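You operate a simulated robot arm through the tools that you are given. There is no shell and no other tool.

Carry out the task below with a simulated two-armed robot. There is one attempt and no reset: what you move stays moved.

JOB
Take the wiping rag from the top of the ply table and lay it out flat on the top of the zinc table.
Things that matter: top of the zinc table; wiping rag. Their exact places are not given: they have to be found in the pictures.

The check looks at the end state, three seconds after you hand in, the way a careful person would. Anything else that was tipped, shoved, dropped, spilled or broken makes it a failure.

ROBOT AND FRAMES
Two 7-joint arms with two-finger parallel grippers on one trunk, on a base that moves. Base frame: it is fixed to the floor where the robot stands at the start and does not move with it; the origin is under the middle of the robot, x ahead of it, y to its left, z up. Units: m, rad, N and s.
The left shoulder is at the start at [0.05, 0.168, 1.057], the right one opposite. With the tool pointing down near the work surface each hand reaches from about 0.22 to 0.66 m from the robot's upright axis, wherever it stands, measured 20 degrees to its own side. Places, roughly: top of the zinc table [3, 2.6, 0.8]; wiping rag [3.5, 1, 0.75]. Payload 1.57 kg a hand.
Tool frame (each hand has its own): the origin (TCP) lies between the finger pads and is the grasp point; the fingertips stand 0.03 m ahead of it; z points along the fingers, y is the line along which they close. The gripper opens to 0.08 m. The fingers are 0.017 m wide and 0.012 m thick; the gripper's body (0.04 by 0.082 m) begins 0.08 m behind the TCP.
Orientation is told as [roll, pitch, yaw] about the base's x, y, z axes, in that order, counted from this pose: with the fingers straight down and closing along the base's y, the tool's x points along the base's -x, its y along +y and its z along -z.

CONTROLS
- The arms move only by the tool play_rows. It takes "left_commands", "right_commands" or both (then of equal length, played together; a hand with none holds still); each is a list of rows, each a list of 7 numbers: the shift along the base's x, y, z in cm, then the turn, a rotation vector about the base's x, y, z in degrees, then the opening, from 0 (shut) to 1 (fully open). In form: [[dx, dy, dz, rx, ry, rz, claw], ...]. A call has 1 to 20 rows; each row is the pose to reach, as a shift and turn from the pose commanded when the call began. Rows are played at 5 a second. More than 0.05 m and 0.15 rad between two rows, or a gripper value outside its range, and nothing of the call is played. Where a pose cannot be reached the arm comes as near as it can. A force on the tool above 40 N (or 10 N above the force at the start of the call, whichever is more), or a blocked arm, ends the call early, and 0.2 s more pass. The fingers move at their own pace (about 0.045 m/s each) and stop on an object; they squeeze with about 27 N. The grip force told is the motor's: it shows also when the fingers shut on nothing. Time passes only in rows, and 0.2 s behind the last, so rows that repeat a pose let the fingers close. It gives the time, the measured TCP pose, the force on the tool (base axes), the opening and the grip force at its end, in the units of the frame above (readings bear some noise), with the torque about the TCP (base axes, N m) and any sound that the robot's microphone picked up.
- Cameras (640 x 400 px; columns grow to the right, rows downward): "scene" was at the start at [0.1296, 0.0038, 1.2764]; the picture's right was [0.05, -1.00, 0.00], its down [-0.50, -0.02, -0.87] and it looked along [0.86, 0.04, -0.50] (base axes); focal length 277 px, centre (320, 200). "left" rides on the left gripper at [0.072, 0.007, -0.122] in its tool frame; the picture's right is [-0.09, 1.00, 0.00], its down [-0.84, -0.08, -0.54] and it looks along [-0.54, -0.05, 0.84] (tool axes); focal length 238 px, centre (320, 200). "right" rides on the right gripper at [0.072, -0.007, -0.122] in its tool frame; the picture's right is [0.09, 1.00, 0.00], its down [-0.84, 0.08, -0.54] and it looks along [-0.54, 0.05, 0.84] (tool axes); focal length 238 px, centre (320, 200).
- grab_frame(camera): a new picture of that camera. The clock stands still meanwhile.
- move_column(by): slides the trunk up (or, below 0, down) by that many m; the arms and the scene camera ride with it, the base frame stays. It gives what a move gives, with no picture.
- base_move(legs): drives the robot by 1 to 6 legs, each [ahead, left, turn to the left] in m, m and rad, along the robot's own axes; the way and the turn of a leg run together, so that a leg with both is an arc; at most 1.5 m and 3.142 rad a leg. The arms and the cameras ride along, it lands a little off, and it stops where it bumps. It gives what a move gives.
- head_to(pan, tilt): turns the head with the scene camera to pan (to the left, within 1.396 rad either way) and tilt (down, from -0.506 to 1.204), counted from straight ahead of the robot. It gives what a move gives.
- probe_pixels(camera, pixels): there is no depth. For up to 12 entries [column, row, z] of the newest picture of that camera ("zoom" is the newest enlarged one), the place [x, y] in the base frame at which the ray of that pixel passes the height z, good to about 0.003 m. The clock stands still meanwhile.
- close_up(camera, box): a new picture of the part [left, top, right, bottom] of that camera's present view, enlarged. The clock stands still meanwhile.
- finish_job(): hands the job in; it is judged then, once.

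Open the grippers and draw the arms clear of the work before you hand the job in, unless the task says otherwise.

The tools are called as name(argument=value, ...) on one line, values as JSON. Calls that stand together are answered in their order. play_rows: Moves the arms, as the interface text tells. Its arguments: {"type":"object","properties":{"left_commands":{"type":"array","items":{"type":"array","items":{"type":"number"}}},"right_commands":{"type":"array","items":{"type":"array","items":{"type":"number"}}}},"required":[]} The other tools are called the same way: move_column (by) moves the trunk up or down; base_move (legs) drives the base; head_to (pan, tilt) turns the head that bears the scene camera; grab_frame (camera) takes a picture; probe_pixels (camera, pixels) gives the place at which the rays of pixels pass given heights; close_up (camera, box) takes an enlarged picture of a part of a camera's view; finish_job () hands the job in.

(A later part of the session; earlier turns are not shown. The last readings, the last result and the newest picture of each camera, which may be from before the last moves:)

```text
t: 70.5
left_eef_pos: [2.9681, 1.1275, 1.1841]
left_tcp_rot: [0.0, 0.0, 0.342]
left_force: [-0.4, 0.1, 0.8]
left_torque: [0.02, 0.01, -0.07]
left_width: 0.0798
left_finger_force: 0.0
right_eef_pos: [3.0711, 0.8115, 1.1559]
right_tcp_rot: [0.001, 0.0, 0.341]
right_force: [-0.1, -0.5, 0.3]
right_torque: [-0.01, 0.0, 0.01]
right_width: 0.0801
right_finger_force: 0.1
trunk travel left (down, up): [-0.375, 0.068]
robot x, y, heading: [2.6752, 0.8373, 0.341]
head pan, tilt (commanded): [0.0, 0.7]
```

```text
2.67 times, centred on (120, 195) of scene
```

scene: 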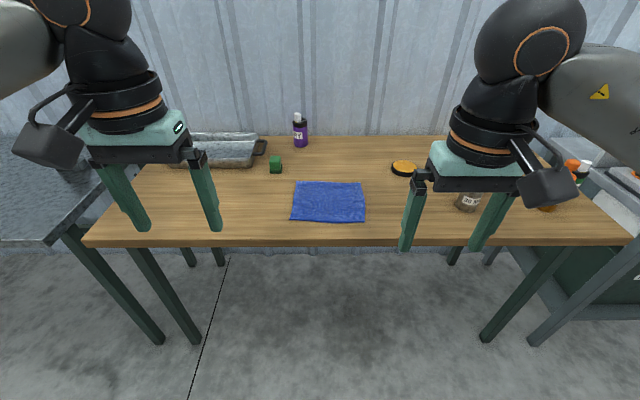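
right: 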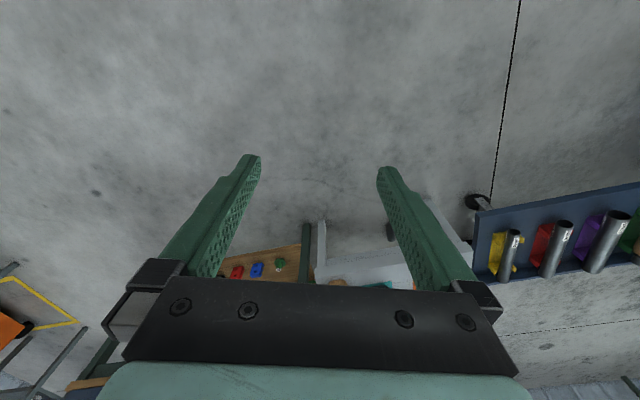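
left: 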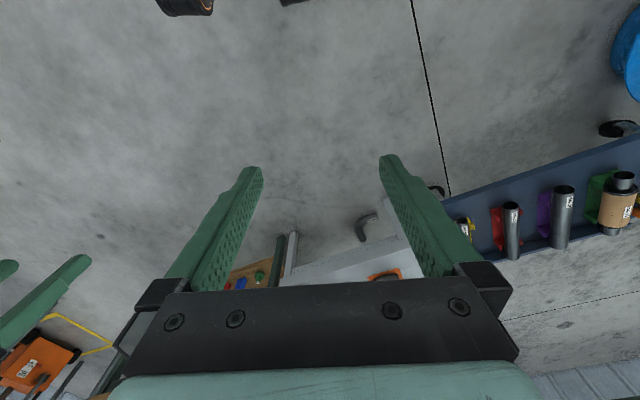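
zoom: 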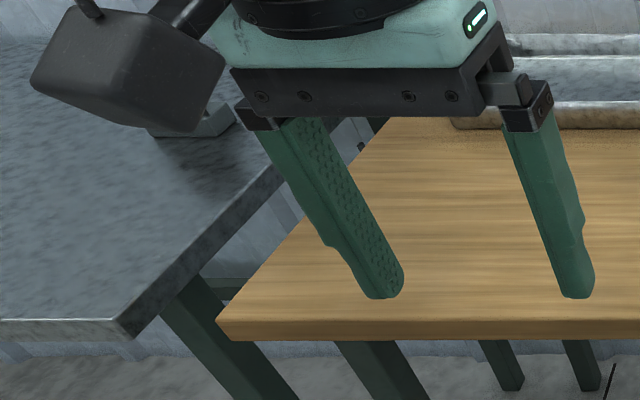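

The rag is about 0.24 x 0.21 m, its near edge about 7 cm behind the ply table's front edge. I plan a two-handed corner pinch; first I drive ahead 0.3 m and lower the trunk again.

base_move(legs=[[0.3, 0.0, -0.01]])

head_to(pan=0.0, tilt=0.9)

grab_frame(camera="scene")

grab_frame(camera="left")

grab_frame(camera="right")

```text
t: 72.5
left_eef_pos: [3.2514, 1.2146, 1.1831]
left_tcp_rot: [0.0, 0.0, 0.319]
left_force: [-0.6, 0.0, 0.0]
left_torque: [0.02, 0.02, -0.03]
left_width: 0.0799
left_finger_force: 0.1
right_eef_pos: [3.3442, 0.8968, 1.1558]
right_tcp_rot: [0.0, 0.0, 0.318]
right_force: [-0.3, 0.0, -0.8]
right_torque: [-0.01, 0.01, 0.0]
right_width: 0.0802
right_finger_force: 0.0
trunk travel left (down, up): [-0.375, 0.068]
robot x, y, heading: [2.9495, 0.9345, 0.319]
head pan, tilt (commanded): [0.0, 0.7]
```

```text
t: 73.2
left_eef_pos: [3.2484, 1.214, 1.1824]
left_tcp_rot: [0.001, -0.001, 0.318]
left_force: [-0.4, 0.1, -0.3]
left_torque: [0.0, -0.02, 0.01]
left_width: 0.0797
left_finger_force: 0.0
right_eef_pos: [3.3439, 0.8968, 1.1548]
right_tcp_rot: [0.0, -0.002, 0.317]
right_force: [0.2, 0.6, 0.2]
right_torque: [-0.04, -0.01, -0.01]
right_width: 0.08
right_finger_force: 0.0
trunk travel left (down, up): [-0.375, 0.068]
robot x, y, heading: [2.951, 0.9302, 0.319]
head pan, tilt (commanded): [0.0, 0.901]
```

```text
taken
```

scene: 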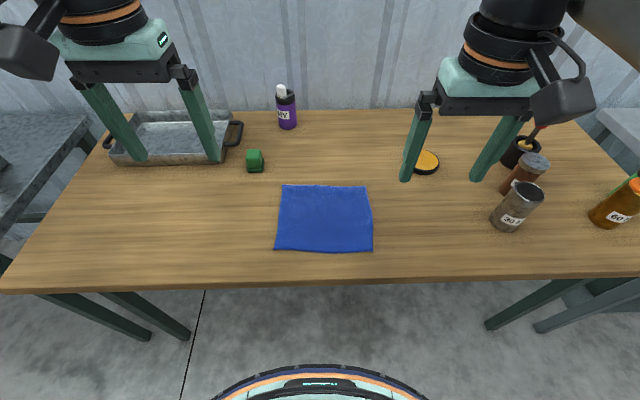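

```text
taken
```

left: 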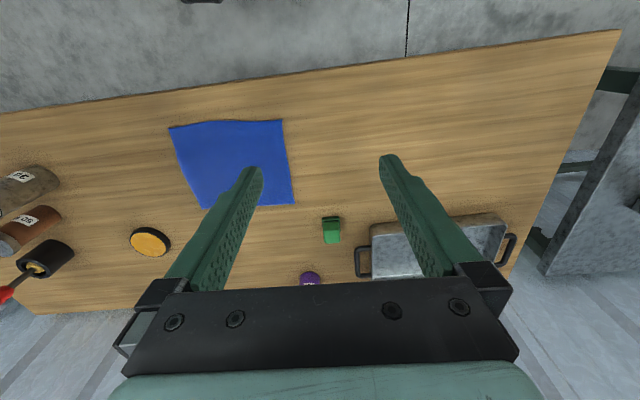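

```text
taken
```

right: 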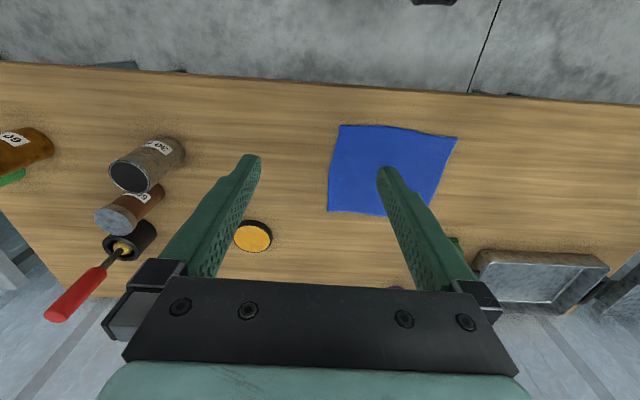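

All three cameras see the rag. I probe the same rag corners from each camera at several heights to find the table height by agreement.

probe_pixels(camera="scene", pixels=[[275, 250, 0.78], [275, 250, 0.8], [275, 250, 0.82], [373, 252, 0.78], [373, 252, 0.8], [373, 252, 0.82], [283, 185, 0.8], [367, 186, 0.8]])

probe_pixels(camera="left", pixels=[[283, 119, 0.78], [283, 119, 0.8], [283, 119, 0.82], [170, 127, 0.78], [170, 127, 0.8], [170, 127, 0.82], [294, 204, 0.8]])

probe_pixels(camera="right", pixels=[[457, 137, 0.78], [457, 137, 0.8], [457, 137, 0.82], [340, 125, 0.78], [340, 125, 0.8], [340, 125, 0.82], [328, 212, 0.8]])

```text
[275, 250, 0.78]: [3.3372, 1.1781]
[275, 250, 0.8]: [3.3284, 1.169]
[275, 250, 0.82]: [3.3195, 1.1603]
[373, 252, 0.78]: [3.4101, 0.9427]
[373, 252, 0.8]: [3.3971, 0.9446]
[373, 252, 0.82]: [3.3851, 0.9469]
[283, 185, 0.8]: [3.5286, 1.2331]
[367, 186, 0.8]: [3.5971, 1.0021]
```

```text
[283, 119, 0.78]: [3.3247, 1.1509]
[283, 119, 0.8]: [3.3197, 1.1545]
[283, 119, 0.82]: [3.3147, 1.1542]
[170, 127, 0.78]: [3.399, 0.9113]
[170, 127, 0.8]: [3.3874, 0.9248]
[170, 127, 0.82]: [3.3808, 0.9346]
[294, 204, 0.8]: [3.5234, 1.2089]
```

```text
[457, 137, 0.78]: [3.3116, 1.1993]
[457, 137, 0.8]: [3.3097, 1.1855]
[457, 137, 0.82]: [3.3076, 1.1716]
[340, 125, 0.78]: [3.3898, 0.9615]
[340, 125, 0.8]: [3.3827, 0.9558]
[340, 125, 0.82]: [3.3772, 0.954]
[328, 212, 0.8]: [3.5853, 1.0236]
```

Triangulation from the three cameras agrees at z ≈ 0.85 for the rag (near-left corner ≈ (3.306,1.150), near-right ≈ (3.368,0.950)). I enlarge the scene view and probe all corners at 0.85.

close_up(camera="scene", box=[240, 160, 400, 260])

probe_pixels(camera="scene", pixels=[[275, 250, 0.85], [373, 252, 0.85], [283, 185, 0.85], [367, 186, 0.85], [324, 252, 0.85], [0, 290, 0.83], [640, 277, 0.83]])

```text
4.00 times, centred on (320, 210) of scene
```

zoom: 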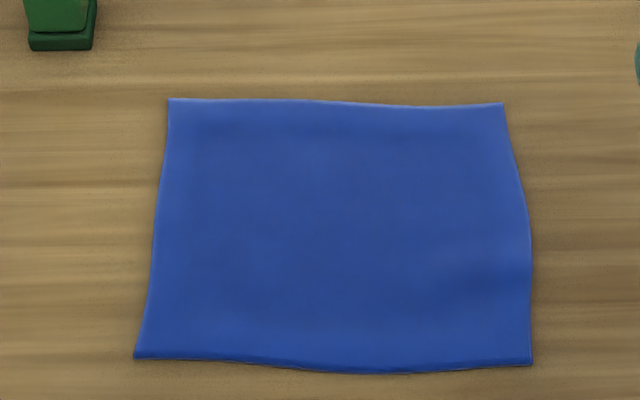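

```text
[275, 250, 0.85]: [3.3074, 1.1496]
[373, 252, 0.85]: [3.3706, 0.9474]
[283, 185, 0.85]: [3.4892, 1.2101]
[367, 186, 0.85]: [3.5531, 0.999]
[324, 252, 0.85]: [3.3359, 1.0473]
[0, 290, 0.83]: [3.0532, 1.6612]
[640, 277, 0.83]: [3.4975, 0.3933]
```

The rag is about 0.21 x 0.19 m at z≈0.85, a little wavy. I lower the trunk by 0.15 m (hands end near z 1.03, clear of everything), then look.

move_column(by=-0.15)

```text
t: 75.0
left_eef_pos: [3.2482, 1.2143, 1.033]
left_tcp_rot: [-0.002, -0.001, 0.317]
left_force: [0.0, 0.5, 0.5]
left_torque: [0.04, 0.02, -0.02]
left_width: 0.0803
left_finger_force: 0.0
right_eef_pos: [3.3433, 0.8969, 1.0058]
right_tcp_rot: [0.001, 0.0, 0.317]
right_force: [0.2, 0.2, 1.0]
right_torque: [0.03, -0.02, -0.03]
right_width: 0.08
right_finger_force: 0.0
trunk travel left (down, up): [-0.225, 0.218]
robot x, y, heading: [2.9513, 0.9305, 0.321]
head pan, tilt (commanded): [0.0, 0.901]
```

The hands are at z 1.03 and 1.006. I move both above their pinch points (left (3.327,1.135), right (3.378,0.971)) at z about 0.95, with the openings partly closed.

play_rows(left_commands=[[2, -2, -2, 0, 0, 0, 0.8], [4, -4, -4, 0, 0, 0, 0.6], [6, -6, -6, 0, 0, 0, 0.4], [7.9, -7.9, -8.3, 0, 0, 0, 0.4], [7.9, -7.9, -8.3, 0, 0, 0, 0.4]], right_commands=[[0.9, 1.9, -1.4, 0, 0, 0, 0.8], [1.7, 3.7, -2.8, 0, 0, 0, 0.6], [2.6, 5.6, -4.2, 0, 0, 0, 0.4], [3.5, 7.4, -5.6, 0, 0, 0, 0.4], [3.5, 7.4, -5.6, 0, 0, 0, 0.4]])

grab_frame(camera="left")

grab_frame(camera="right")

grab_frame(camera="scene")

```text
t: 76.2
left_eef_pos: [3.3301, 1.1364, 0.9515]
left_tcp_rot: [0.0, -0.001, 0.321]
left_force: [-1.3, 0.3, -1.3]
left_torque: [0.01, 0.03, 0.01]
left_width: 0.032
left_finger_force: 0.0
right_eef_pos: [3.3787, 0.971, 0.9505]
right_tcp_rot: [0.0, -0.004, 0.317]
right_force: [-0.7, 0.0, 0.3]
right_torque: [0.0, -0.01, 0.0]
right_width: 0.0319
right_finger_force: 0.0
trunk travel left (down, up): [-0.225, 0.218]
robot x, y, heading: [2.9478, 0.9298, 0.315]
head pan, tilt (commanded): [0.0, 0.901]
```

```text
taken
```

left: 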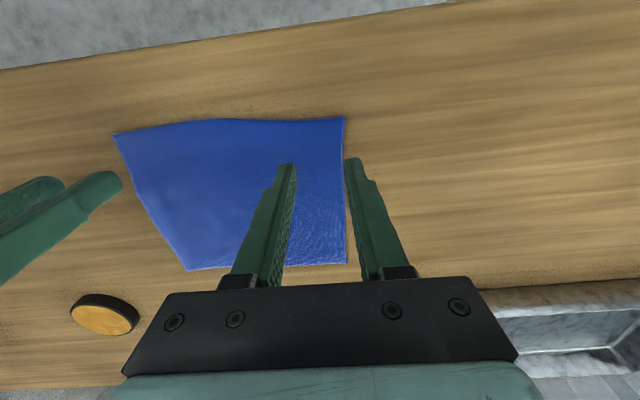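

```text
taken
```

right: 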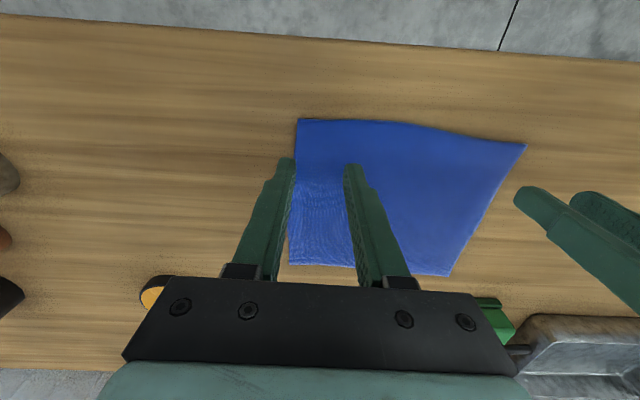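

```text
taken
```

scene: 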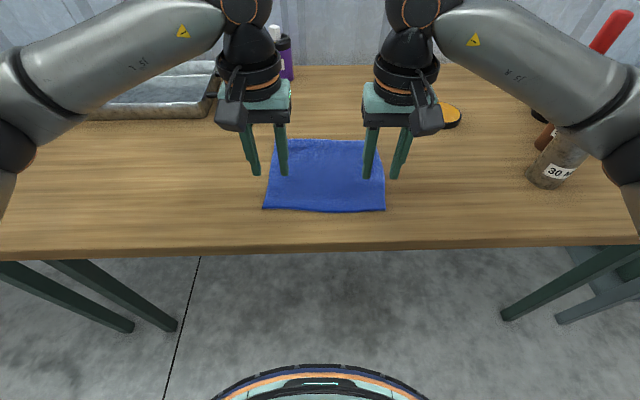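

I check the rag corner positions from these closer hand pictures: left picture corner (344,118), right picture corner (298,119), at z 0.85.

probe_pixels(camera="left", pixels=[[344, 118, 0.85], [344, 118, 0.84], [346, 263, 0.85], [113, 134, 0.85]])

probe_pixels(camera="right", pixels=[[298, 119, 0.85], [298, 119, 0.84], [290, 264, 0.85], [525, 144, 0.85]])

probe_pixels(camera="scene", pixels=[[264, 208, 0.85], [385, 211, 0.85], [264, 208, 0.84], [385, 211, 0.84]])

```text
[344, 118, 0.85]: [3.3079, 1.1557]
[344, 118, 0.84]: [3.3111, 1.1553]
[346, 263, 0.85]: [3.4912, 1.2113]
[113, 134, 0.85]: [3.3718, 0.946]
```

```text
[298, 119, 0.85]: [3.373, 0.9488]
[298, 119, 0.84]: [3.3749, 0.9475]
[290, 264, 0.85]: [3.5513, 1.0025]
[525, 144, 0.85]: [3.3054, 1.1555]
```

```text
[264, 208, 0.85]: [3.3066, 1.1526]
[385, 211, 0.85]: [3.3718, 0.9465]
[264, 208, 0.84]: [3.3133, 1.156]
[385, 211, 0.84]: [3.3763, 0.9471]
```

The corner positions agree within a few mm: NL (3.307,1.154), NR (3.372,0.948). I shift both hands about 1 cm inward so both fingers will be on the cloth, and descend to just above it (TCP z ≈ 0.888).

play_rows(left_commands=[[0, -0.6, -2, 0, 0, 0, 0.32], [0, -0.6, -4, 0, 0, 0, 0.32], [0, -0.6, -6.2, 0, 0, 0, 0.32], [0, -0.6, -6.2, 0, 0, 0, 0.32]], right_commands=[[-0.3, 1.0, -2, 0, 0, 0, 0.32], [-0.3, 1.0, -4, 0, 0, 0, 0.32], [-0.3, 1.0, -6.2, 0, 0, 0, 0.32], [-0.3, 1.0, -6.2, 0, 0, 0, 0.32]])

grab_frame(camera="left")

grab_frame(camera="right")

close_up(camera="scene", box=[220, 110, 430, 240])

```text
t: 77.2
left_eef_pos: [3.3302, 1.1301, 0.8889]
left_tcp_rot: [0.0, 0.001, 0.319]
left_force: [0.1, -0.5, -0.5]
left_torque: [0.03, -0.01, 0.02]
left_width: 0.0254
left_finger_force: 0.2
right_eef_pos: [3.377, 0.9805, 0.8859]
right_tcp_rot: [0.0, 0.0, 0.318]
right_force: [-0.6, -0.1, -0.3]
right_torque: [0.0, -0.01, 0.0]
right_width: 0.0255
right_finger_force: 0.2
trunk travel left (down, up): [-0.225, 0.218]
robot x, y, heading: [2.9523, 0.9334, 0.319]
head pan, tilt (commanded): [0.0, 0.901]
```

```text
taken
```

left: 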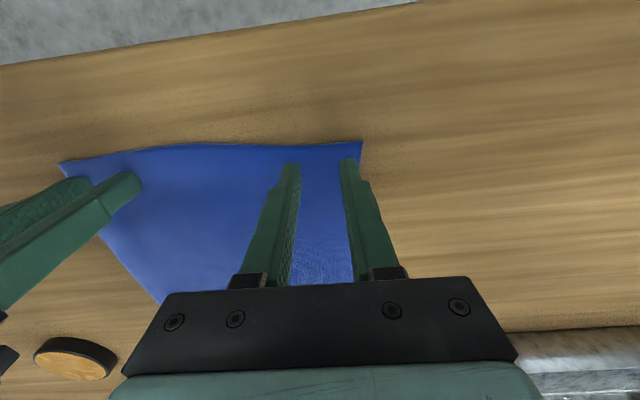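

```text
taken
```

right: 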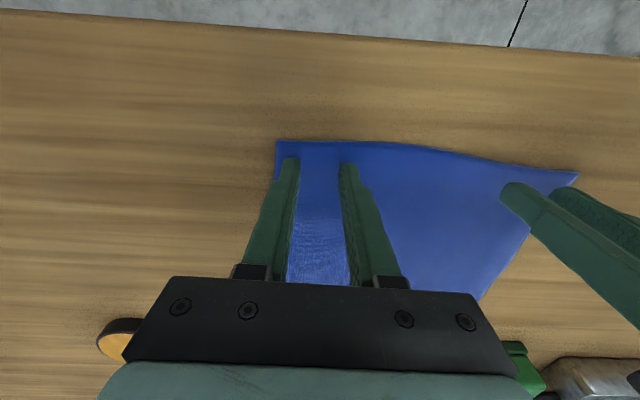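

```text
3.05 times, centred on (325, 175) of scene
```

zoom: 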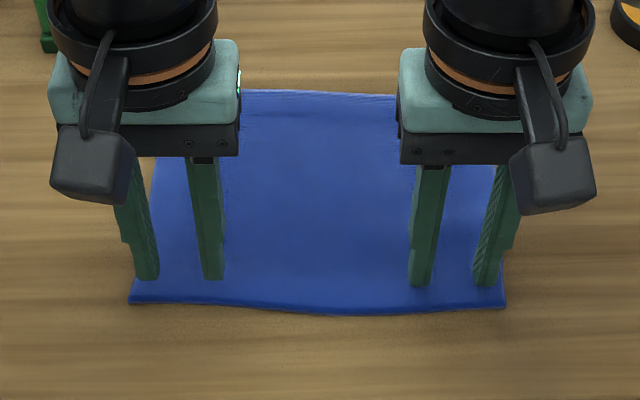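

Both fingers of each hand are over the cloth just inside its near edge. I lower in small steps to feel the contact.

play_rows(left_commands=[[0, 0, -0.2, 0, 0, 0, 0.32], [0, 0, -0.4, 0, 0, 0, 0.32], [0, 0, -0.5, 0, 0, 0, 0.32]], right_commands=[[0, 0, -0.2, 0, 0, 0, 0.32], [0, 0, -0.4, 0, 0, 0, 0.32], [0, 0, -0.5, 0, 0, 0, 0.32]])

```text
t: 78.0
left_eef_pos: [3.3287, 1.1304, 0.885]
left_tcp_rot: [-0.001, -0.002, 0.319]
left_force: [-0.4, 0.4, 2.4]
left_torque: [0.0, 0.0, 0.0]
left_width: 0.0256
left_finger_force: 0.2
right_eef_pos: [3.3745, 0.9819, 0.8831]
right_tcp_rot: [0.003, -0.004, 0.318]
right_force: [2.2, 1.3, 8.2]
right_torque: [0.06, -0.1, 0.02]
right_width: 0.0256
right_finger_force: 0.1
trunk travel left (down, up): [-0.225, 0.218]
robot x, y, heading: [2.948, 0.9279, 0.315]
head pan, tilt (commanded): [0.0, 0.901]
```

Right shows 8 N contact and left 2.4 N. I press the left a little more, then close both grippers to bunch the cloth.

play_rows(left_commands=[[0, 0, -0.2, 0, 0, 0, 0.32], [0, 0, -0.25, 0, 0, 0, 0.2], [0, 0, -0.25, 0, 0, 0, 0.1], [0, 0, -0.25, 0, 0, 0, 0.0], [0, 0, -0.25, 0, 0, 0, 0.0], [0, 0, -0.25, 0, 0, 0, 0.0]], right_commands=[[0, 0, 0, 0, 0, 0, 0.32], [0, 0, -0.05, 0, 0, 0, 0.2], [0, 0, -0.05, 0, 0, 0, 0.1], [0, 0, -0.05, 0, 0, 0, 0.0], [0, 0, -0.05, 0, 0, 0, 0.0], [0, 0, -0.05, 0, 0, 0, 0.0]])

grab_frame(camera="left")

grab_frame(camera="right")

close_up(camera="scene", box=[220, 110, 430, 240])

```text
t: 79.4
left_eef_pos: [3.3286, 1.1289, 0.8826]
left_tcp_rot: [-0.002, -0.004, 0.321]
left_force: [0.8, -0.6, 15.4]
left_torque: [-0.01, -0.05, 0.02]
left_width: 0.0
left_finger_force: 21.7
right_eef_pos: [3.3757, 0.9796, 0.8839]
right_tcp_rot: [0.0, -0.003, 0.318]
right_force: [-0.4, 3.6, 15.4]
right_torque: [0.09, 0.04, -0.03]
right_width: 0.0041
right_finger_force: 24.9
trunk travel left (down, up): [-0.225, 0.218]
robot x, y, heading: [2.9501, 0.9332, 0.32]
head pan, tilt (commanded): [0.0, 0.901]
```

```text
taken
```

left: 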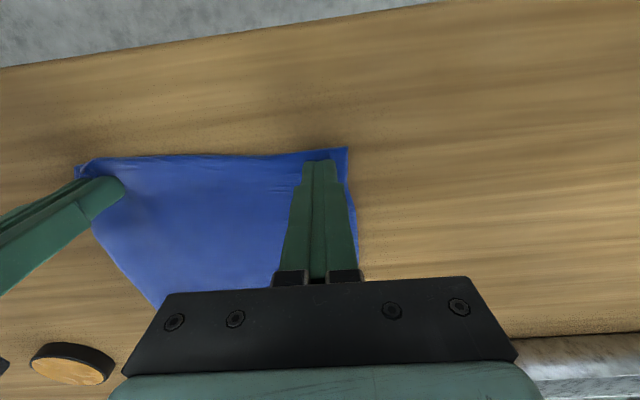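

```text
taken
```

right: 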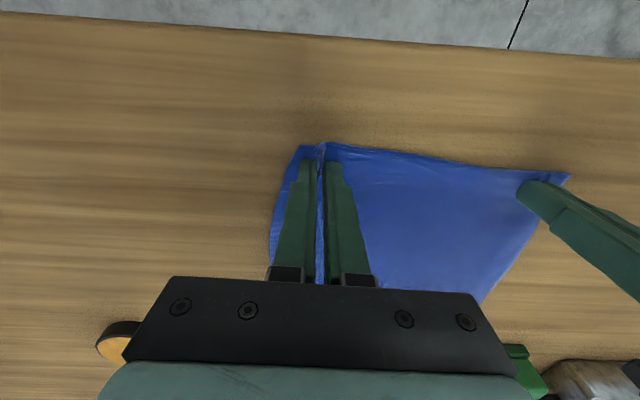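

```text
3.05 times, centred on (325, 175) of scene
```

zoom: 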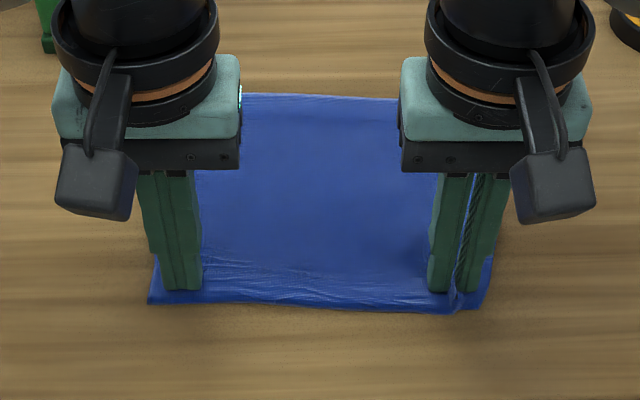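

The right gripper caught a fold (width 0.0041), while the left slid over the cloth and shut on nothing (width 0.0). I lift the left 1 cm and reopen it, keeping the right closed.

play_rows(left_commands=[[0, 0, 0.6, 0, 0, 0, 0.0], [0, 0, 1.2, 0, 0, 0, 0.2], [0, 0, 1.2, 0, 0, 0, 0.35], [0, 0, 1.2, 0, 0, 0, 0.35]], right_commands=[[0, 0, 0, 0, 0, 0, 0.0], [0, 0, 0, 0, 0, 0, 0.0], [0, 0, 0, 0, 0, 0, 0.0], [0, 0, 0, 0, 0, 0, 0.0]])

grab_frame(camera="left")

close_up(camera="scene", box=[220, 110, 430, 240])

```text
t: 80.4
left_eef_pos: [3.3271, 1.1292, 0.8923]
left_tcp_rot: [-0.002, -0.001, 0.317]
left_force: [-1.1, -0.1, 0.3]
left_torque: [0.0, 0.01, 0.01]
left_width: 0.028
left_finger_force: 0.1
right_eef_pos: [3.3755, 0.9791, 0.883]
right_tcp_rot: [0.0, -0.001, 0.316]
right_force: [-1.9, 1.1, 21.9]
right_torque: [0.03, 0.11, -0.02]
right_width: 0.004
right_finger_force: 24.3
trunk travel left (down, up): [-0.225, 0.218]
robot x, y, heading: [2.9521, 0.9313, 0.32]
head pan, tilt (commanded): [0.0, 0.901]
```

```text
taken
```

left: 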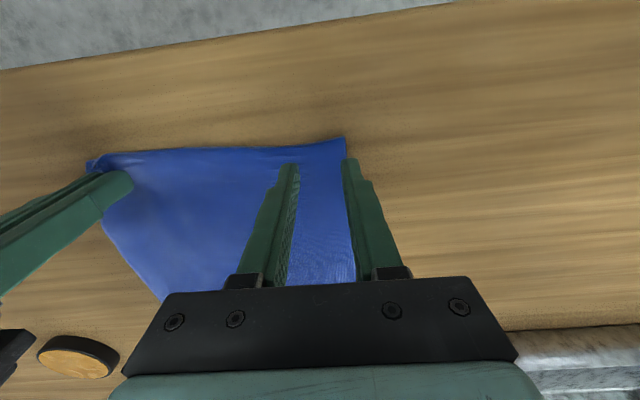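

```text
3.05 times, centred on (325, 175) of scene
```

zoom: 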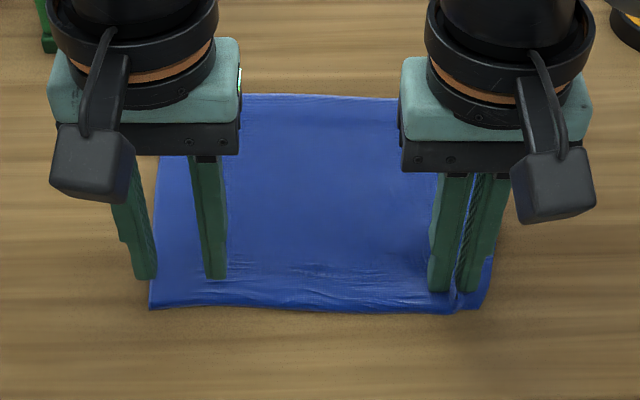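

The left corner was dragged inward about 1 cm, now near zoom (150,310). I shift the left hand 1.2 cm inward and press down for firmer contact, easing the right hand up slightly.

play_rows(left_commands=[[0.2, -0.6, 0, 0, 0, 0, 0.35], [0.4, -1.2, 0, 0, 0, 0, 0.35], [0.4, -1.2, -0.5, 0, 0, 0, 0.35], [0.4, -1.2, -1.0, 0, 0, 0, 0.35], [0.4, -1.2, -1.15, 0, 0, 0, 0.35]], right_commands=[[0, 0, 0.1, 0, 0, 0, 0.0], [0, 0, 0.2, 0, 0, 0, 0.0], [0, 0, 0.2, 0, 0, 0, 0.0], [0, 0, 0.2, 0, 0, 0, 0.0], [0, 0, 0.2, 0, 0, 0, 0.0]])

```text
t: 81.6
left_eef_pos: [3.3318, 1.1165, 0.883]
left_tcp_rot: [-0.004, -0.005, 0.319]
left_force: [2.6, 0.6, 14.8]
left_torque: [0.01, -0.08, -0.02]
left_width: 0.028
left_finger_force: 0.0
right_eef_pos: [3.3753, 0.9802, 0.8834]
right_tcp_rot: [0.0, 0.0, 0.319]
right_force: [0.2, 1.5, 2.8]
right_torque: [0.06, 0.0, -0.03]
right_width: 0.0039
right_finger_force: 25.3
trunk travel left (down, up): [-0.225, 0.218]
robot x, y, heading: [2.9499, 0.9308, 0.314]
head pan, tilt (commanded): [0.0, 0.901]
```

The left now presses with about 15 N before closing. I close the left gripper while holding this pressure.

play_rows(left_commands=[[0, 0, -0.05, 0, 0, 0, 0.25], [0, 0, -0.05, 0, 0, 0, 0.15], [0, 0, -0.05, 0, 0, 0, 0.05], [0, 0, -0.05, 0, 0, 0, 0.0], [0, 0, -0.05, 0, 0, 0, 0.0], [0, 0, -0.05, 0, 0, 0, 0.0]], right_commands=[[0, 0, 0, 0, 0, 0, 0.0], [0, 0, 0, 0, 0, 0, 0.0], [0, 0, 0, 0, 0, 0, 0.0], [0, 0, 0, 0, 0, 0, 0.0], [0, 0, 0, 0, 0, 0, 0.0], [0, 0, 0, 0, 0, 0, 0.0]])

grab_frame(camera="left")

close_up(camera="scene", box=[220, 110, 430, 240])

```text
t: 83.0
left_eef_pos: [3.3308, 1.1176, 0.8828]
left_tcp_rot: [-0.004, -0.005, 0.319]
left_force: [-2.4, 3.4, 28.1]
left_torque: [0.07, 0.05, 0.02]
left_width: 0.0
left_finger_force: 21.8
right_eef_pos: [3.375, 0.9798, 0.8852]
right_tcp_rot: [0.0, -0.001, 0.318]
right_force: [0.1, 2.4, 1.2]
right_torque: [0.03, 0.0, 0.01]
right_width: 0.0037
right_finger_force: 24.4
trunk travel left (down, up): [-0.225, 0.218]
robot x, y, heading: [2.9513, 0.931, 0.317]
head pan, tilt (commanded): [0.0, 0.901]
```

```text
taken
```

left: 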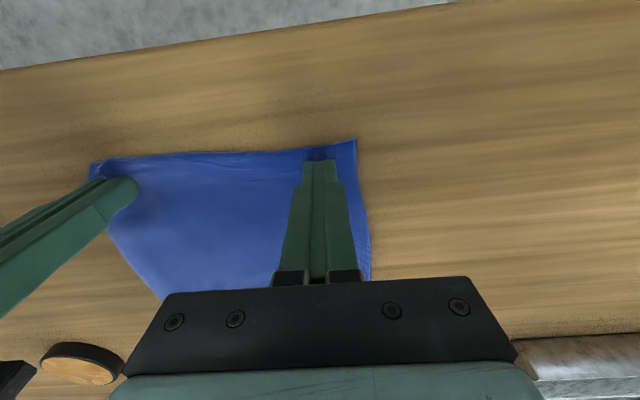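

```text
3.05 times, centred on (325, 175) of scene
```

zoom: 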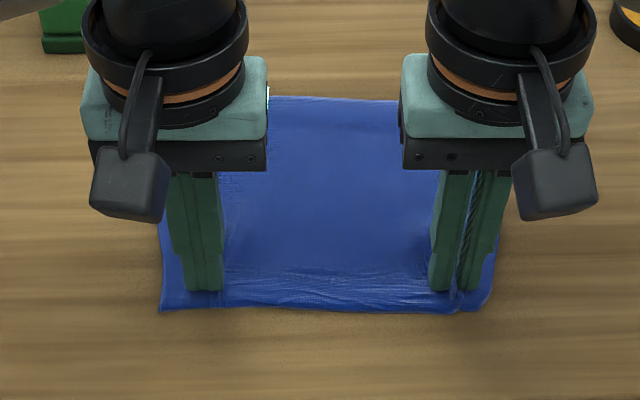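

The left again slid over the cloth (width 0.0). New plan: keep the right corner held, lift it to tilt the near edge up, and pinch that raised edge with the left hand turned 90° so its fingers close across the edge. First I raise the left hand and turn it by -90° (its camera side going outward).

play_rows(left_commands=[[0, 0, 1.0, 0, 0, 0, 0.0], [-0.5, 1.5, 3.0, 0, 0, -7.5, 0.2], [-1, 3, 5.0, 0, 0, -15, 0.4], [-1.5, 4.5, 7.0, 0, 0, -22.5, 0.5], [-2, 6, 8.0, 0, 0, -30, 0.5], [-2, 6, 8.0, 0, 0, -37.5, 0.5], [-2, 6, 8.0, 0, 0, -45, 0.5], [-2, 6, 8.0, 0, 0, -52.5, 0.5], [-2, 6, 8.0, 0, 0, -60, 0.5], [-2, 6, 8.0, 0, 0, -67.5, 0.5], [-2, 6, 8.0, 0, 0, -75, 0.5], [-2, 6, 8.0, 0, 0, -82.5, 0.5], [-2, 6, 8.0, 0, 0, -90, 0.5]], right_commands=[[0, 0, 0, 0, 0, 0, 0], [0, 0, 0, 0, 0, 0, 0], [0, 0, 0, 0, 0, 0, 0], [0, 0, 0, 0, 0, 0, 0], [0, 0, 0, 0, 0, 0, 0], [0, 0, 0, 0, 0, 0, 0], [0, 0, 0, 0, 0, 0, 0], [0, 0, 0, 0, 0, 0, 0], [0, 0, 0, 0, 0, 0, 0], [0, 0, 0, 0, 0, 0, 0], [0, 0, 0, 0, 0, 0, 0], [0, 0, 0, 0, 0, 0, 0], [0, 0, 0, 0, 0, 0, 0]])

grab_frame(camera="scene")

grab_frame(camera="left")

```text
t: 85.8
left_eef_pos: [3.205, 1.1684, 0.9088]
left_tcp_rot: [0.01, 0.026, -1.091]
left_force: [-1.8, 0.3, 0.3]
left_torque: [0.02, -0.2, 0.01]
left_width: 0.04
left_finger_force: 0.0
left hand out of reach, approached as far as the arm can: row 10, 11, 12, 13
right_eef_pos: [3.3745, 0.9817, 0.8857]
right_tcp_rot: [0.0, -0.002, 0.319]
right_force: [0.0, 0.9, 2.2]
right_torque: [-0.01, -0.06, -0.01]
right_width: 0.0036
right_finger_force: 24.3
trunk travel left (down, up): [-0.225, 0.218]
robot x, y, heading: [2.9532, 0.9287, 0.317]
head pan, tilt (commanded): [0.0, 0.901]
```

```text
taken
```

scene: 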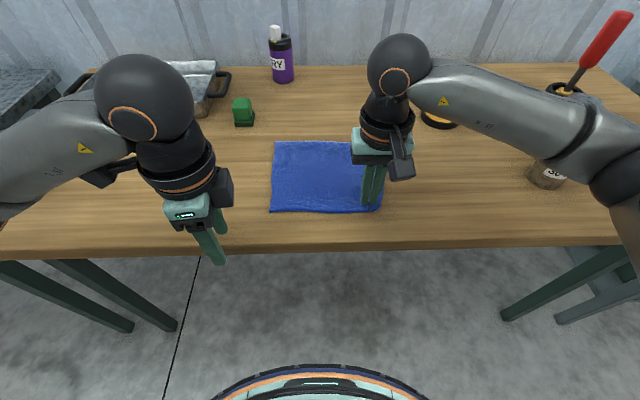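

```text
taken
```

left: 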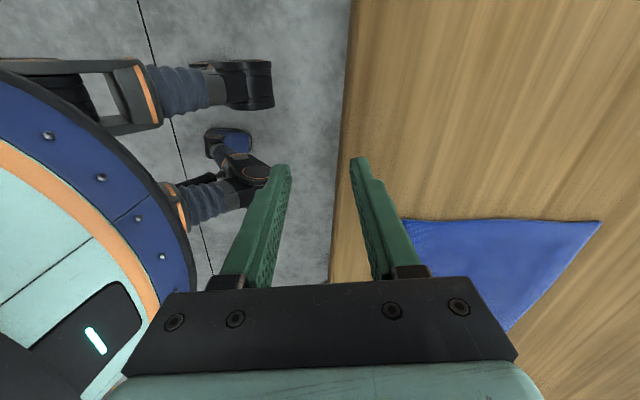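

The left wrist ran out of reach near -80° of turn and sagged to (3.205,1.168,0.909). I back the turn off by about 20° and see where it settles.

play_rows(left_commands=[[0, 0, 0.5, 0, 0, 7, 0.5], [0, 0, 1.0, 0, 0, 14, 0.5], [0, 0, 1.5, 0, 0, 21, 0.5], [0, 0, 1.5, 0, 0, 21, 0.5]])

```text
t: 86.8
left_eef_pos: [3.2065, 1.1666, 0.9239]
left_tcp_rot: [0.013, 0.03, -0.73]
left_force: [0.2, -0.2, -0.8]
left_torque: [-0.02, -0.01, -0.01]
left_width: 0.0401
left_finger_force: 0.0
right_eef_pos: [3.3752, 0.9794, 0.8843]
right_tcp_rot: [-0.001, -0.002, 0.318]
right_force: [0.3, -1.0, 3.2]
right_torque: [0.0, 0.0, -0.02]
right_width: 0.0035
right_finger_force: 24.3
trunk travel left (down, up): [-0.225, 0.218]
robot x, y, heading: [2.9511, 0.9299, 0.32]
head pan, tilt (commanded): [0.0, 0.901]
```

The left hand now sits at yaw -0.73 (its fingers close mostly across the near edge), which is good enough. I now lift the right hand with its corner 10 cm, slightly inward and away, and look at the cloth.

play_rows(right_commands=[[0, 0.5, 3, 0, 0, 0, 0], [0.7, 1.7, 6, 0, 0, 0, 0], [1.3, 2.8, 8, 0, 0, 0, 0], [2, 3.8, 10, 0, 0, 0, 0], [2, 3.8, 10, 0, 0, 0, 0]])

grab_frame(camera="scene")

close_up(camera="scene", box=[180, 90, 440, 260])

grab_frame(camera="left")

grab_frame(camera="right")

```text
t: 88.0
left_eef_pos: [3.2053, 1.1679, 0.9243]
left_tcp_rot: [0.014, 0.032, -0.73]
left_force: [0.0, -0.2, 0.3]
left_torque: [0.03, 0.0, 0.01]
left_width: 0.0401
left_finger_force: 0.0
right_eef_pos: [3.3941, 1.0153, 0.9829]
right_tcp_rot: [0.001, 0.001, 0.318]
right_force: [0.2, 0.4, 0.0]
right_torque: [0.02, 0.0, 0.03]
right_width: 0.0029
right_finger_force: 24.1
trunk travel left (down, up): [-0.225, 0.218]
robot x, y, heading: [2.949, 0.932, 0.318]
head pan, tilt (commanded): [0.0, 0.901]
```

```text
taken
```

scene: 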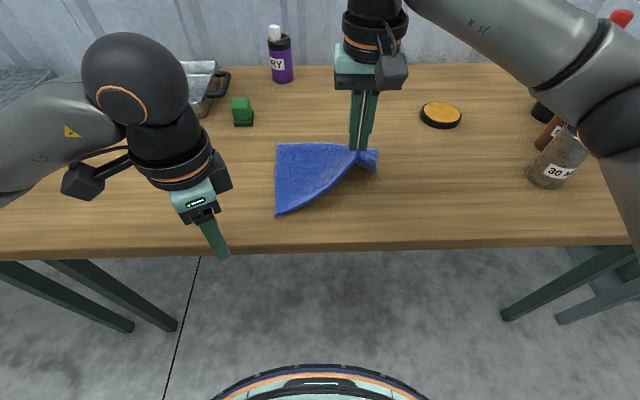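

```text
2.35 times, centred on (310, 175) of scene
```

zoom: 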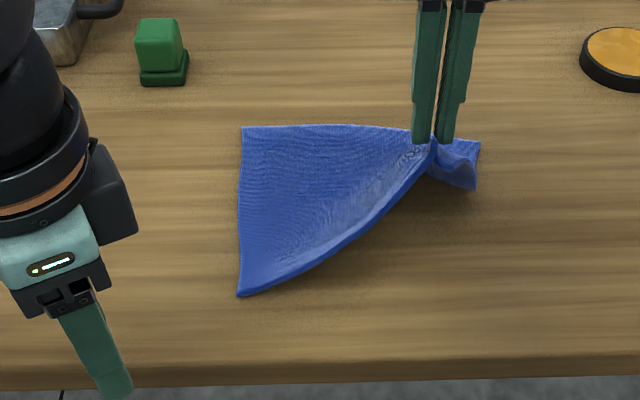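

```text
taken
```

left: 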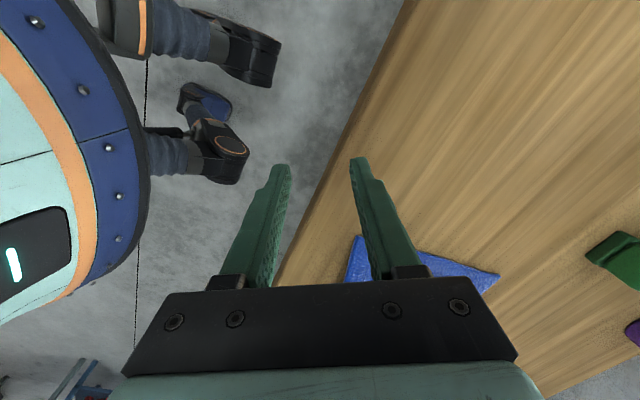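

```text
taken
```

right: 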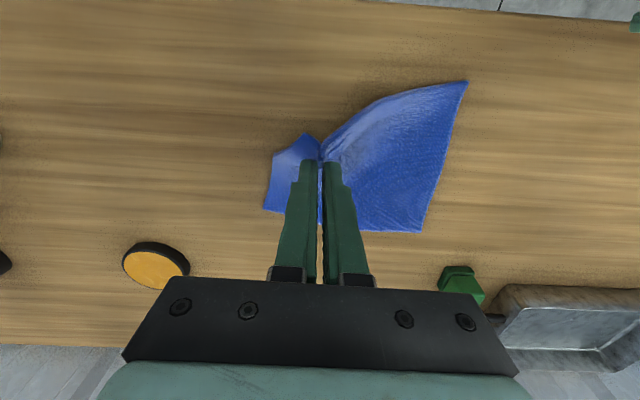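

The cloth holds and the near edge now slopes from its left corner (zoom (238,295), scene ≈ (275,215)) up to the right fingers. I probe that corner and edge points from the scene and right cameras.

probe_pixels(camera="scene", pixels=[[275, 215, 0.85], [289, 211, 0.855], [289, 211, 0.865], [300, 207, 0.86], [300, 207, 0.88], [316, 198, 0.88], [316, 198, 0.9]])

probe_pixels(camera="right", pixels=[[467, 80, 0.85], [440, 84, 0.855], [440, 84, 0.865], [415, 89, 0.86], [415, 89, 0.88], [380, 103, 0.88], [380, 103, 0.9]])

close_up(camera="right", box=[250, 50, 500, 250])

```text
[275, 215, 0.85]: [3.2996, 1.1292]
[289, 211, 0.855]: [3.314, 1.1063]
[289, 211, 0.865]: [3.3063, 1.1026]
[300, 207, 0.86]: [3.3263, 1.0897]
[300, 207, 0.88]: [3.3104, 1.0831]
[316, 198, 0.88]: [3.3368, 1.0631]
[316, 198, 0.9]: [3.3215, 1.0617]
```

```text
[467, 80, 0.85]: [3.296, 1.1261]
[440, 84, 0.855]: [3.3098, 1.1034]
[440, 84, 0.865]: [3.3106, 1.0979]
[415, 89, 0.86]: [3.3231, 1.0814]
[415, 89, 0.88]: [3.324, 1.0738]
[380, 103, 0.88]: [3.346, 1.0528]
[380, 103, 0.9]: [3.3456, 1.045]
```

```text
2.00 times, centred on (375, 150) of right
```

zoom: 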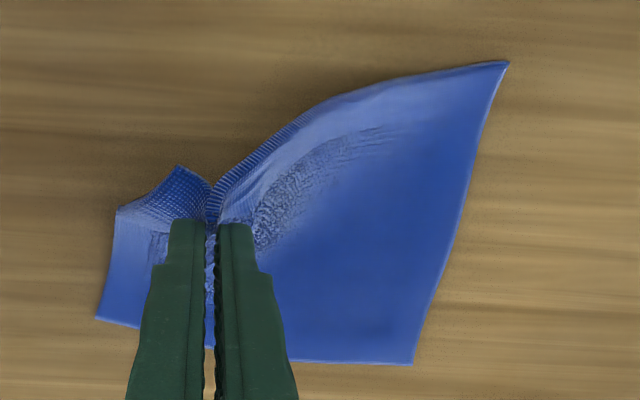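

The left corner is at (3.298,1.128) and the edge rises along (0.51,-0.86). I move the left hand above the edge point about 3 cm from the corner, (3.313,1.102), turning 7° more, and look before descending.

play_rows(left_commands=[[1, -0.5, 1, 0, 0, -2, 0.5], [4, -2.2, 1.5, 0, 0, -4, 0.5], [7.5, -4.3, 1.5, 0, 0, -7, 0.5], [10.8, -6.5, 1.0, 0, 0, -7, 0.5], [10.8, -6.5, 0, 0, 0, -7, 0.5], [10.8, -6.5, 0, 0, 0, -7, 0.5]])

grab_frame(camera="left")

close_up(camera="scene", box=[180, 90, 440, 260])

close_up(camera="right", box=[250, 50, 550, 250])

```text
t: 89.4
left_eef_pos: [3.3133, 1.101, 0.9232]
left_tcp_rot: [0.013, 0.031, -0.856]
left_force: [-0.6, 0.7, 0.7]
left_torque: [-0.02, -0.01, -0.01]
left_width: 0.0401
left_finger_force: 0.1
right_eef_pos: [3.394, 1.0152, 0.9826]
right_tcp_rot: [0.0, -0.001, 0.316]
right_force: [-0.3, -0.7, -0.3]
right_torque: [0.0, 0.0, 0.0]
right_width: 0.0029
right_finger_force: 24.7
trunk travel left (down, up): [-0.225, 0.218]
robot x, y, heading: [2.9505, 0.9352, 0.317]
head pan, tilt (commanded): [0.0, 0.901]
```

```text
taken
```

left: 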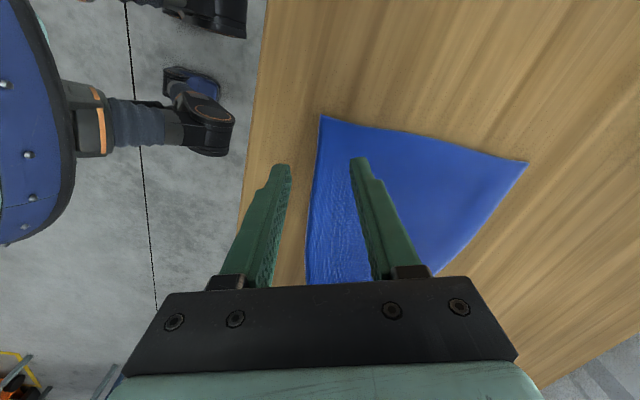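

```text
2.35 times, centred on (310, 175) of scene
```

zoom: 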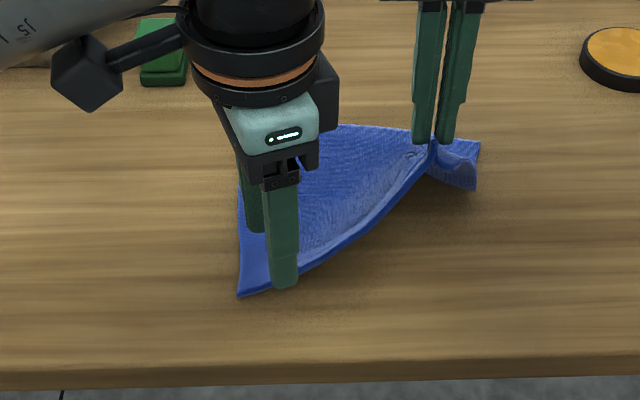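

```text
2.00 times, centred on (400, 150) of right
```

zoom: 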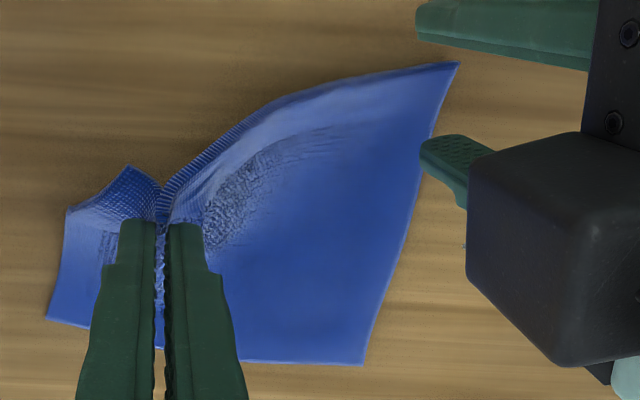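

The near edge passes between the left fingers with the corner just ahead of them. I descend the left hand about 3.6 cm so that the tips come close to the table, then check.

play_rows(left_commands=[[0, 0, -1.5, 0, 0, 0, 0.5], [0, 0, -3.0, 0, 0, 0, 0.5], [0, 0, -3.6, 0, 0, 0, 0.5], [0, 0, -3.6, 0, 0, 0, 0.5]])

grab_frame(camera="left")

close_up(camera="scene", box=[230, 130, 390, 230])

close_up(camera="right", box=[250, 50, 550, 250])

```text
t: 90.4
left_eef_pos: [3.3126, 1.1015, 0.8871]
left_tcp_rot: [0.014, 0.03, -0.852]
left_force: [-0.3, 0.1, 0.1]
left_torque: [0.01, 0.0, 0.0]
left_width: 0.0402
left_finger_force: 0.0
right_eef_pos: [3.3949, 1.0144, 0.983]
right_tcp_rot: [0.0, 0.001, 0.318]
right_force: [0.1, -0.2, -0.8]
right_torque: [-0.02, -0.02, 0.04]
right_width: 0.0032
right_finger_force: 24.6
trunk travel left (down, up): [-0.225, 0.218]
robot x, y, heading: [2.9498, 0.9317, 0.318]
head pan, tilt (commanded): [0.0, 0.901]
```

```text
taken
```

left: 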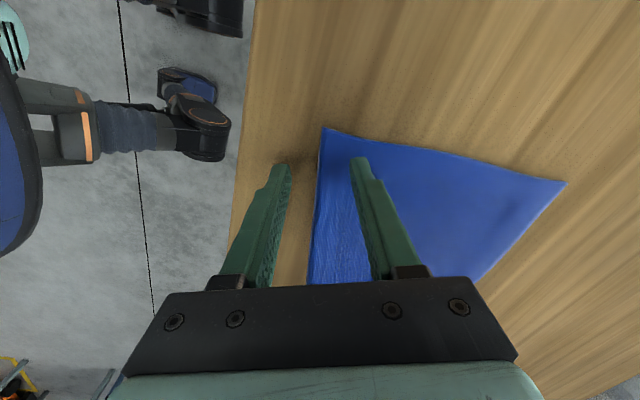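

```text
4.00 times, centred on (310, 180) of scene
```

zoom: 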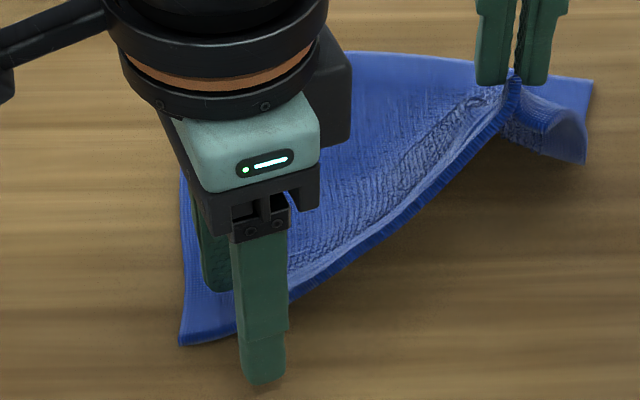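

```text
2.00 times, centred on (400, 150) of right
```

zoom: 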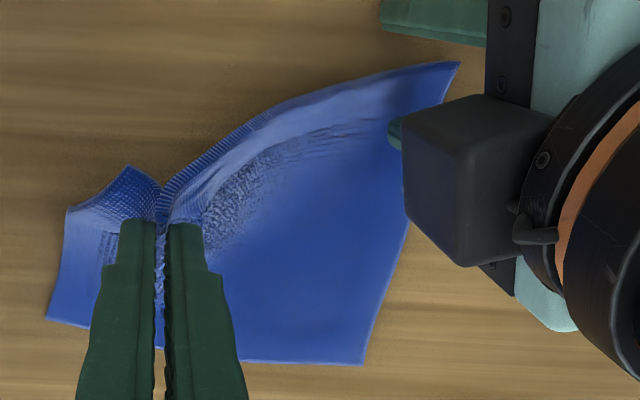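

The edge lies between the fingers, tips just above the table. I lower 0.4 cm more and close the left gripper.

play_rows(left_commands=[[0, 0, -0.4, 0, 0, 0, 0.5], [0, 0, -0.4, 0, 0, 0, 0.35], [0, 0, -0.4, 0, 0, 0, 0.2], [0, 0, -0.4, 0, 0, 0, 0.0], [0, 0, -0.4, 0, 0, 0, 0.0], [0, 0, -0.4, 0, 0, 0, 0.0]])

grab_frame(camera="left")

close_up(camera="scene", box=[230, 130, 390, 230])

```text
t: 91.8
left_eef_pos: [3.3129, 1.1021, 0.8838]
left_tcp_rot: [0.014, 0.028, -0.852]
left_force: [0.8, -0.6, 1.9]
left_torque: [0.0, 0.01, 0.04]
left_width: 0.0028
left_finger_force: 24.0
right_eef_pos: [3.3937, 1.0153, 0.983]
right_tcp_rot: [0.0, 0.0, 0.317]
right_force: [-0.8, 0.0, 1.0]
right_torque: [0.0, -0.03, -0.01]
right_width: 0.0032
right_finger_force: 23.8
trunk travel left (down, up): [-0.225, 0.218]
robot x, y, heading: [2.9508, 0.9286, 0.318]
head pan, tilt (commanded): [0.0, 0.901]
```

```text
taken
```

left: 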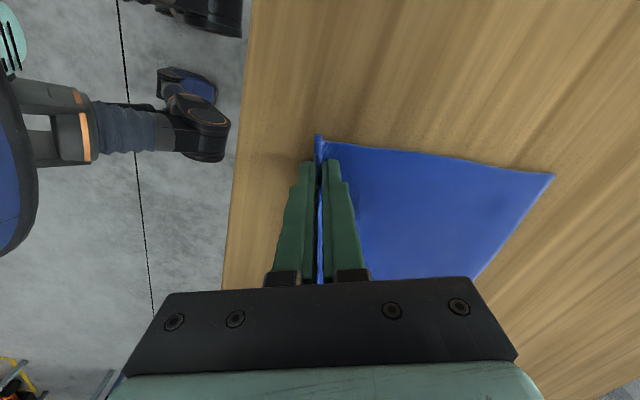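

```text
4.00 times, centred on (310, 180) of scene
```

zoom: 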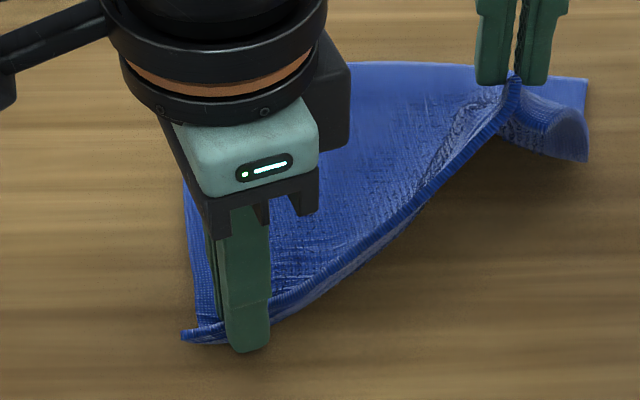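

The left gripper now holds the edge (width 0.0028, 24 N) with the corner just outside it. I raise the left to the right hand's level while spreading the hands to about 0.15 m, then check the tension.

play_rows(left_commands=[[0, 0, 3, 0, 0, 0, 0], [0.5, 0.9, 6, 0, 0, 0, 0], [1.1, 1.9, 8.5, 0, 0, 0, 0], [1.7, 2.8, 10, 0, 0, 0, 0], [1.7, 2.8, 10, 0, 0, 0, 0]], right_commands=[[0, 0, 0, 0, 0, 0, 0], [-0.5, -0.9, 0, 0, 0, 0, 0], [-1.1, -1.9, 0, 0, 0, 0, 0], [-1.7, -2.8, 0, 0, 0, 0, 0], [-1.7, -2.8, 0, 0, 0, 0, 0]])

grab_frame(camera="scene")

grab_frame(camera="left")

grab_frame(camera="right")

```text
t: 93.0
left_eef_pos: [3.3291, 1.1298, 0.9848]
left_tcp_rot: [0.013, 0.028, -0.854]
left_force: [1.1, -4.4, -1.3]
left_torque: [-0.07, 0.01, -0.02]
left_width: 0.0027
left_finger_force: 24.0
right_eef_pos: [3.3779, 0.9885, 0.9836]
right_tcp_rot: [0.001, -0.002, 0.318]
right_force: [-0.7, 4.2, 0.8]
right_torque: [0.11, 0.07, -0.05]
right_width: 0.0035
right_finger_force: 24.0
trunk travel left (down, up): [-0.225, 0.218]
robot x, y, heading: [2.9501, 0.9306, 0.317]
head pan, tilt (commanded): [0.0, 0.901]
```

```text
taken
```

scene: 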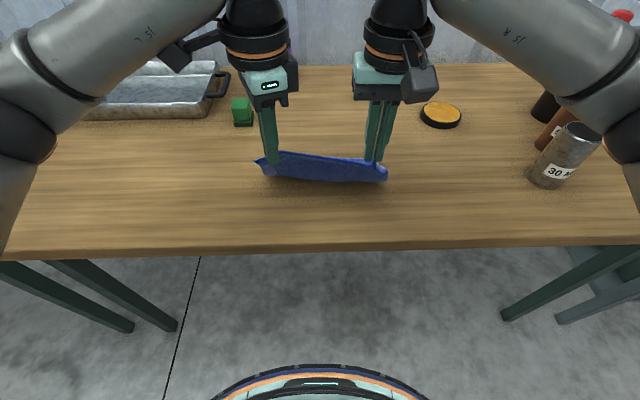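

```text
taken
```

left: 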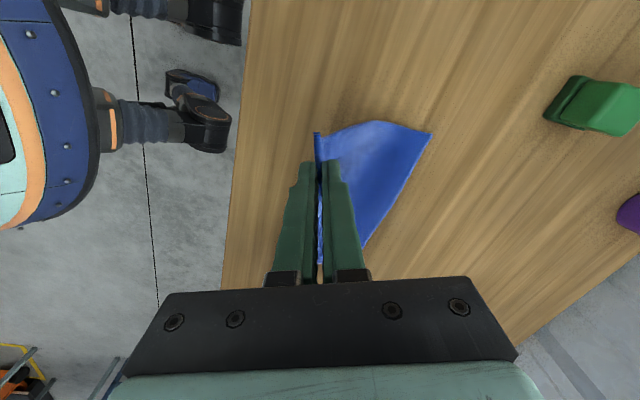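

```text
taken
```

right: 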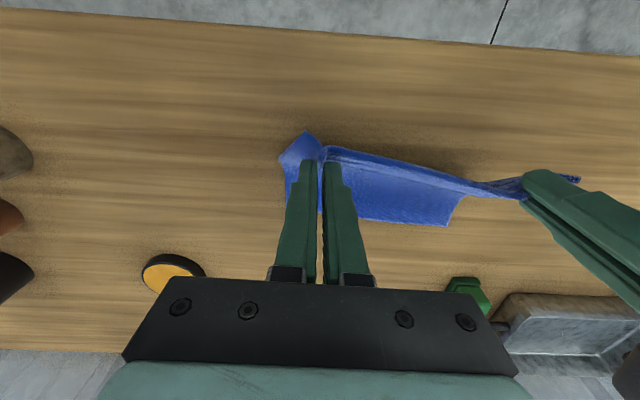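

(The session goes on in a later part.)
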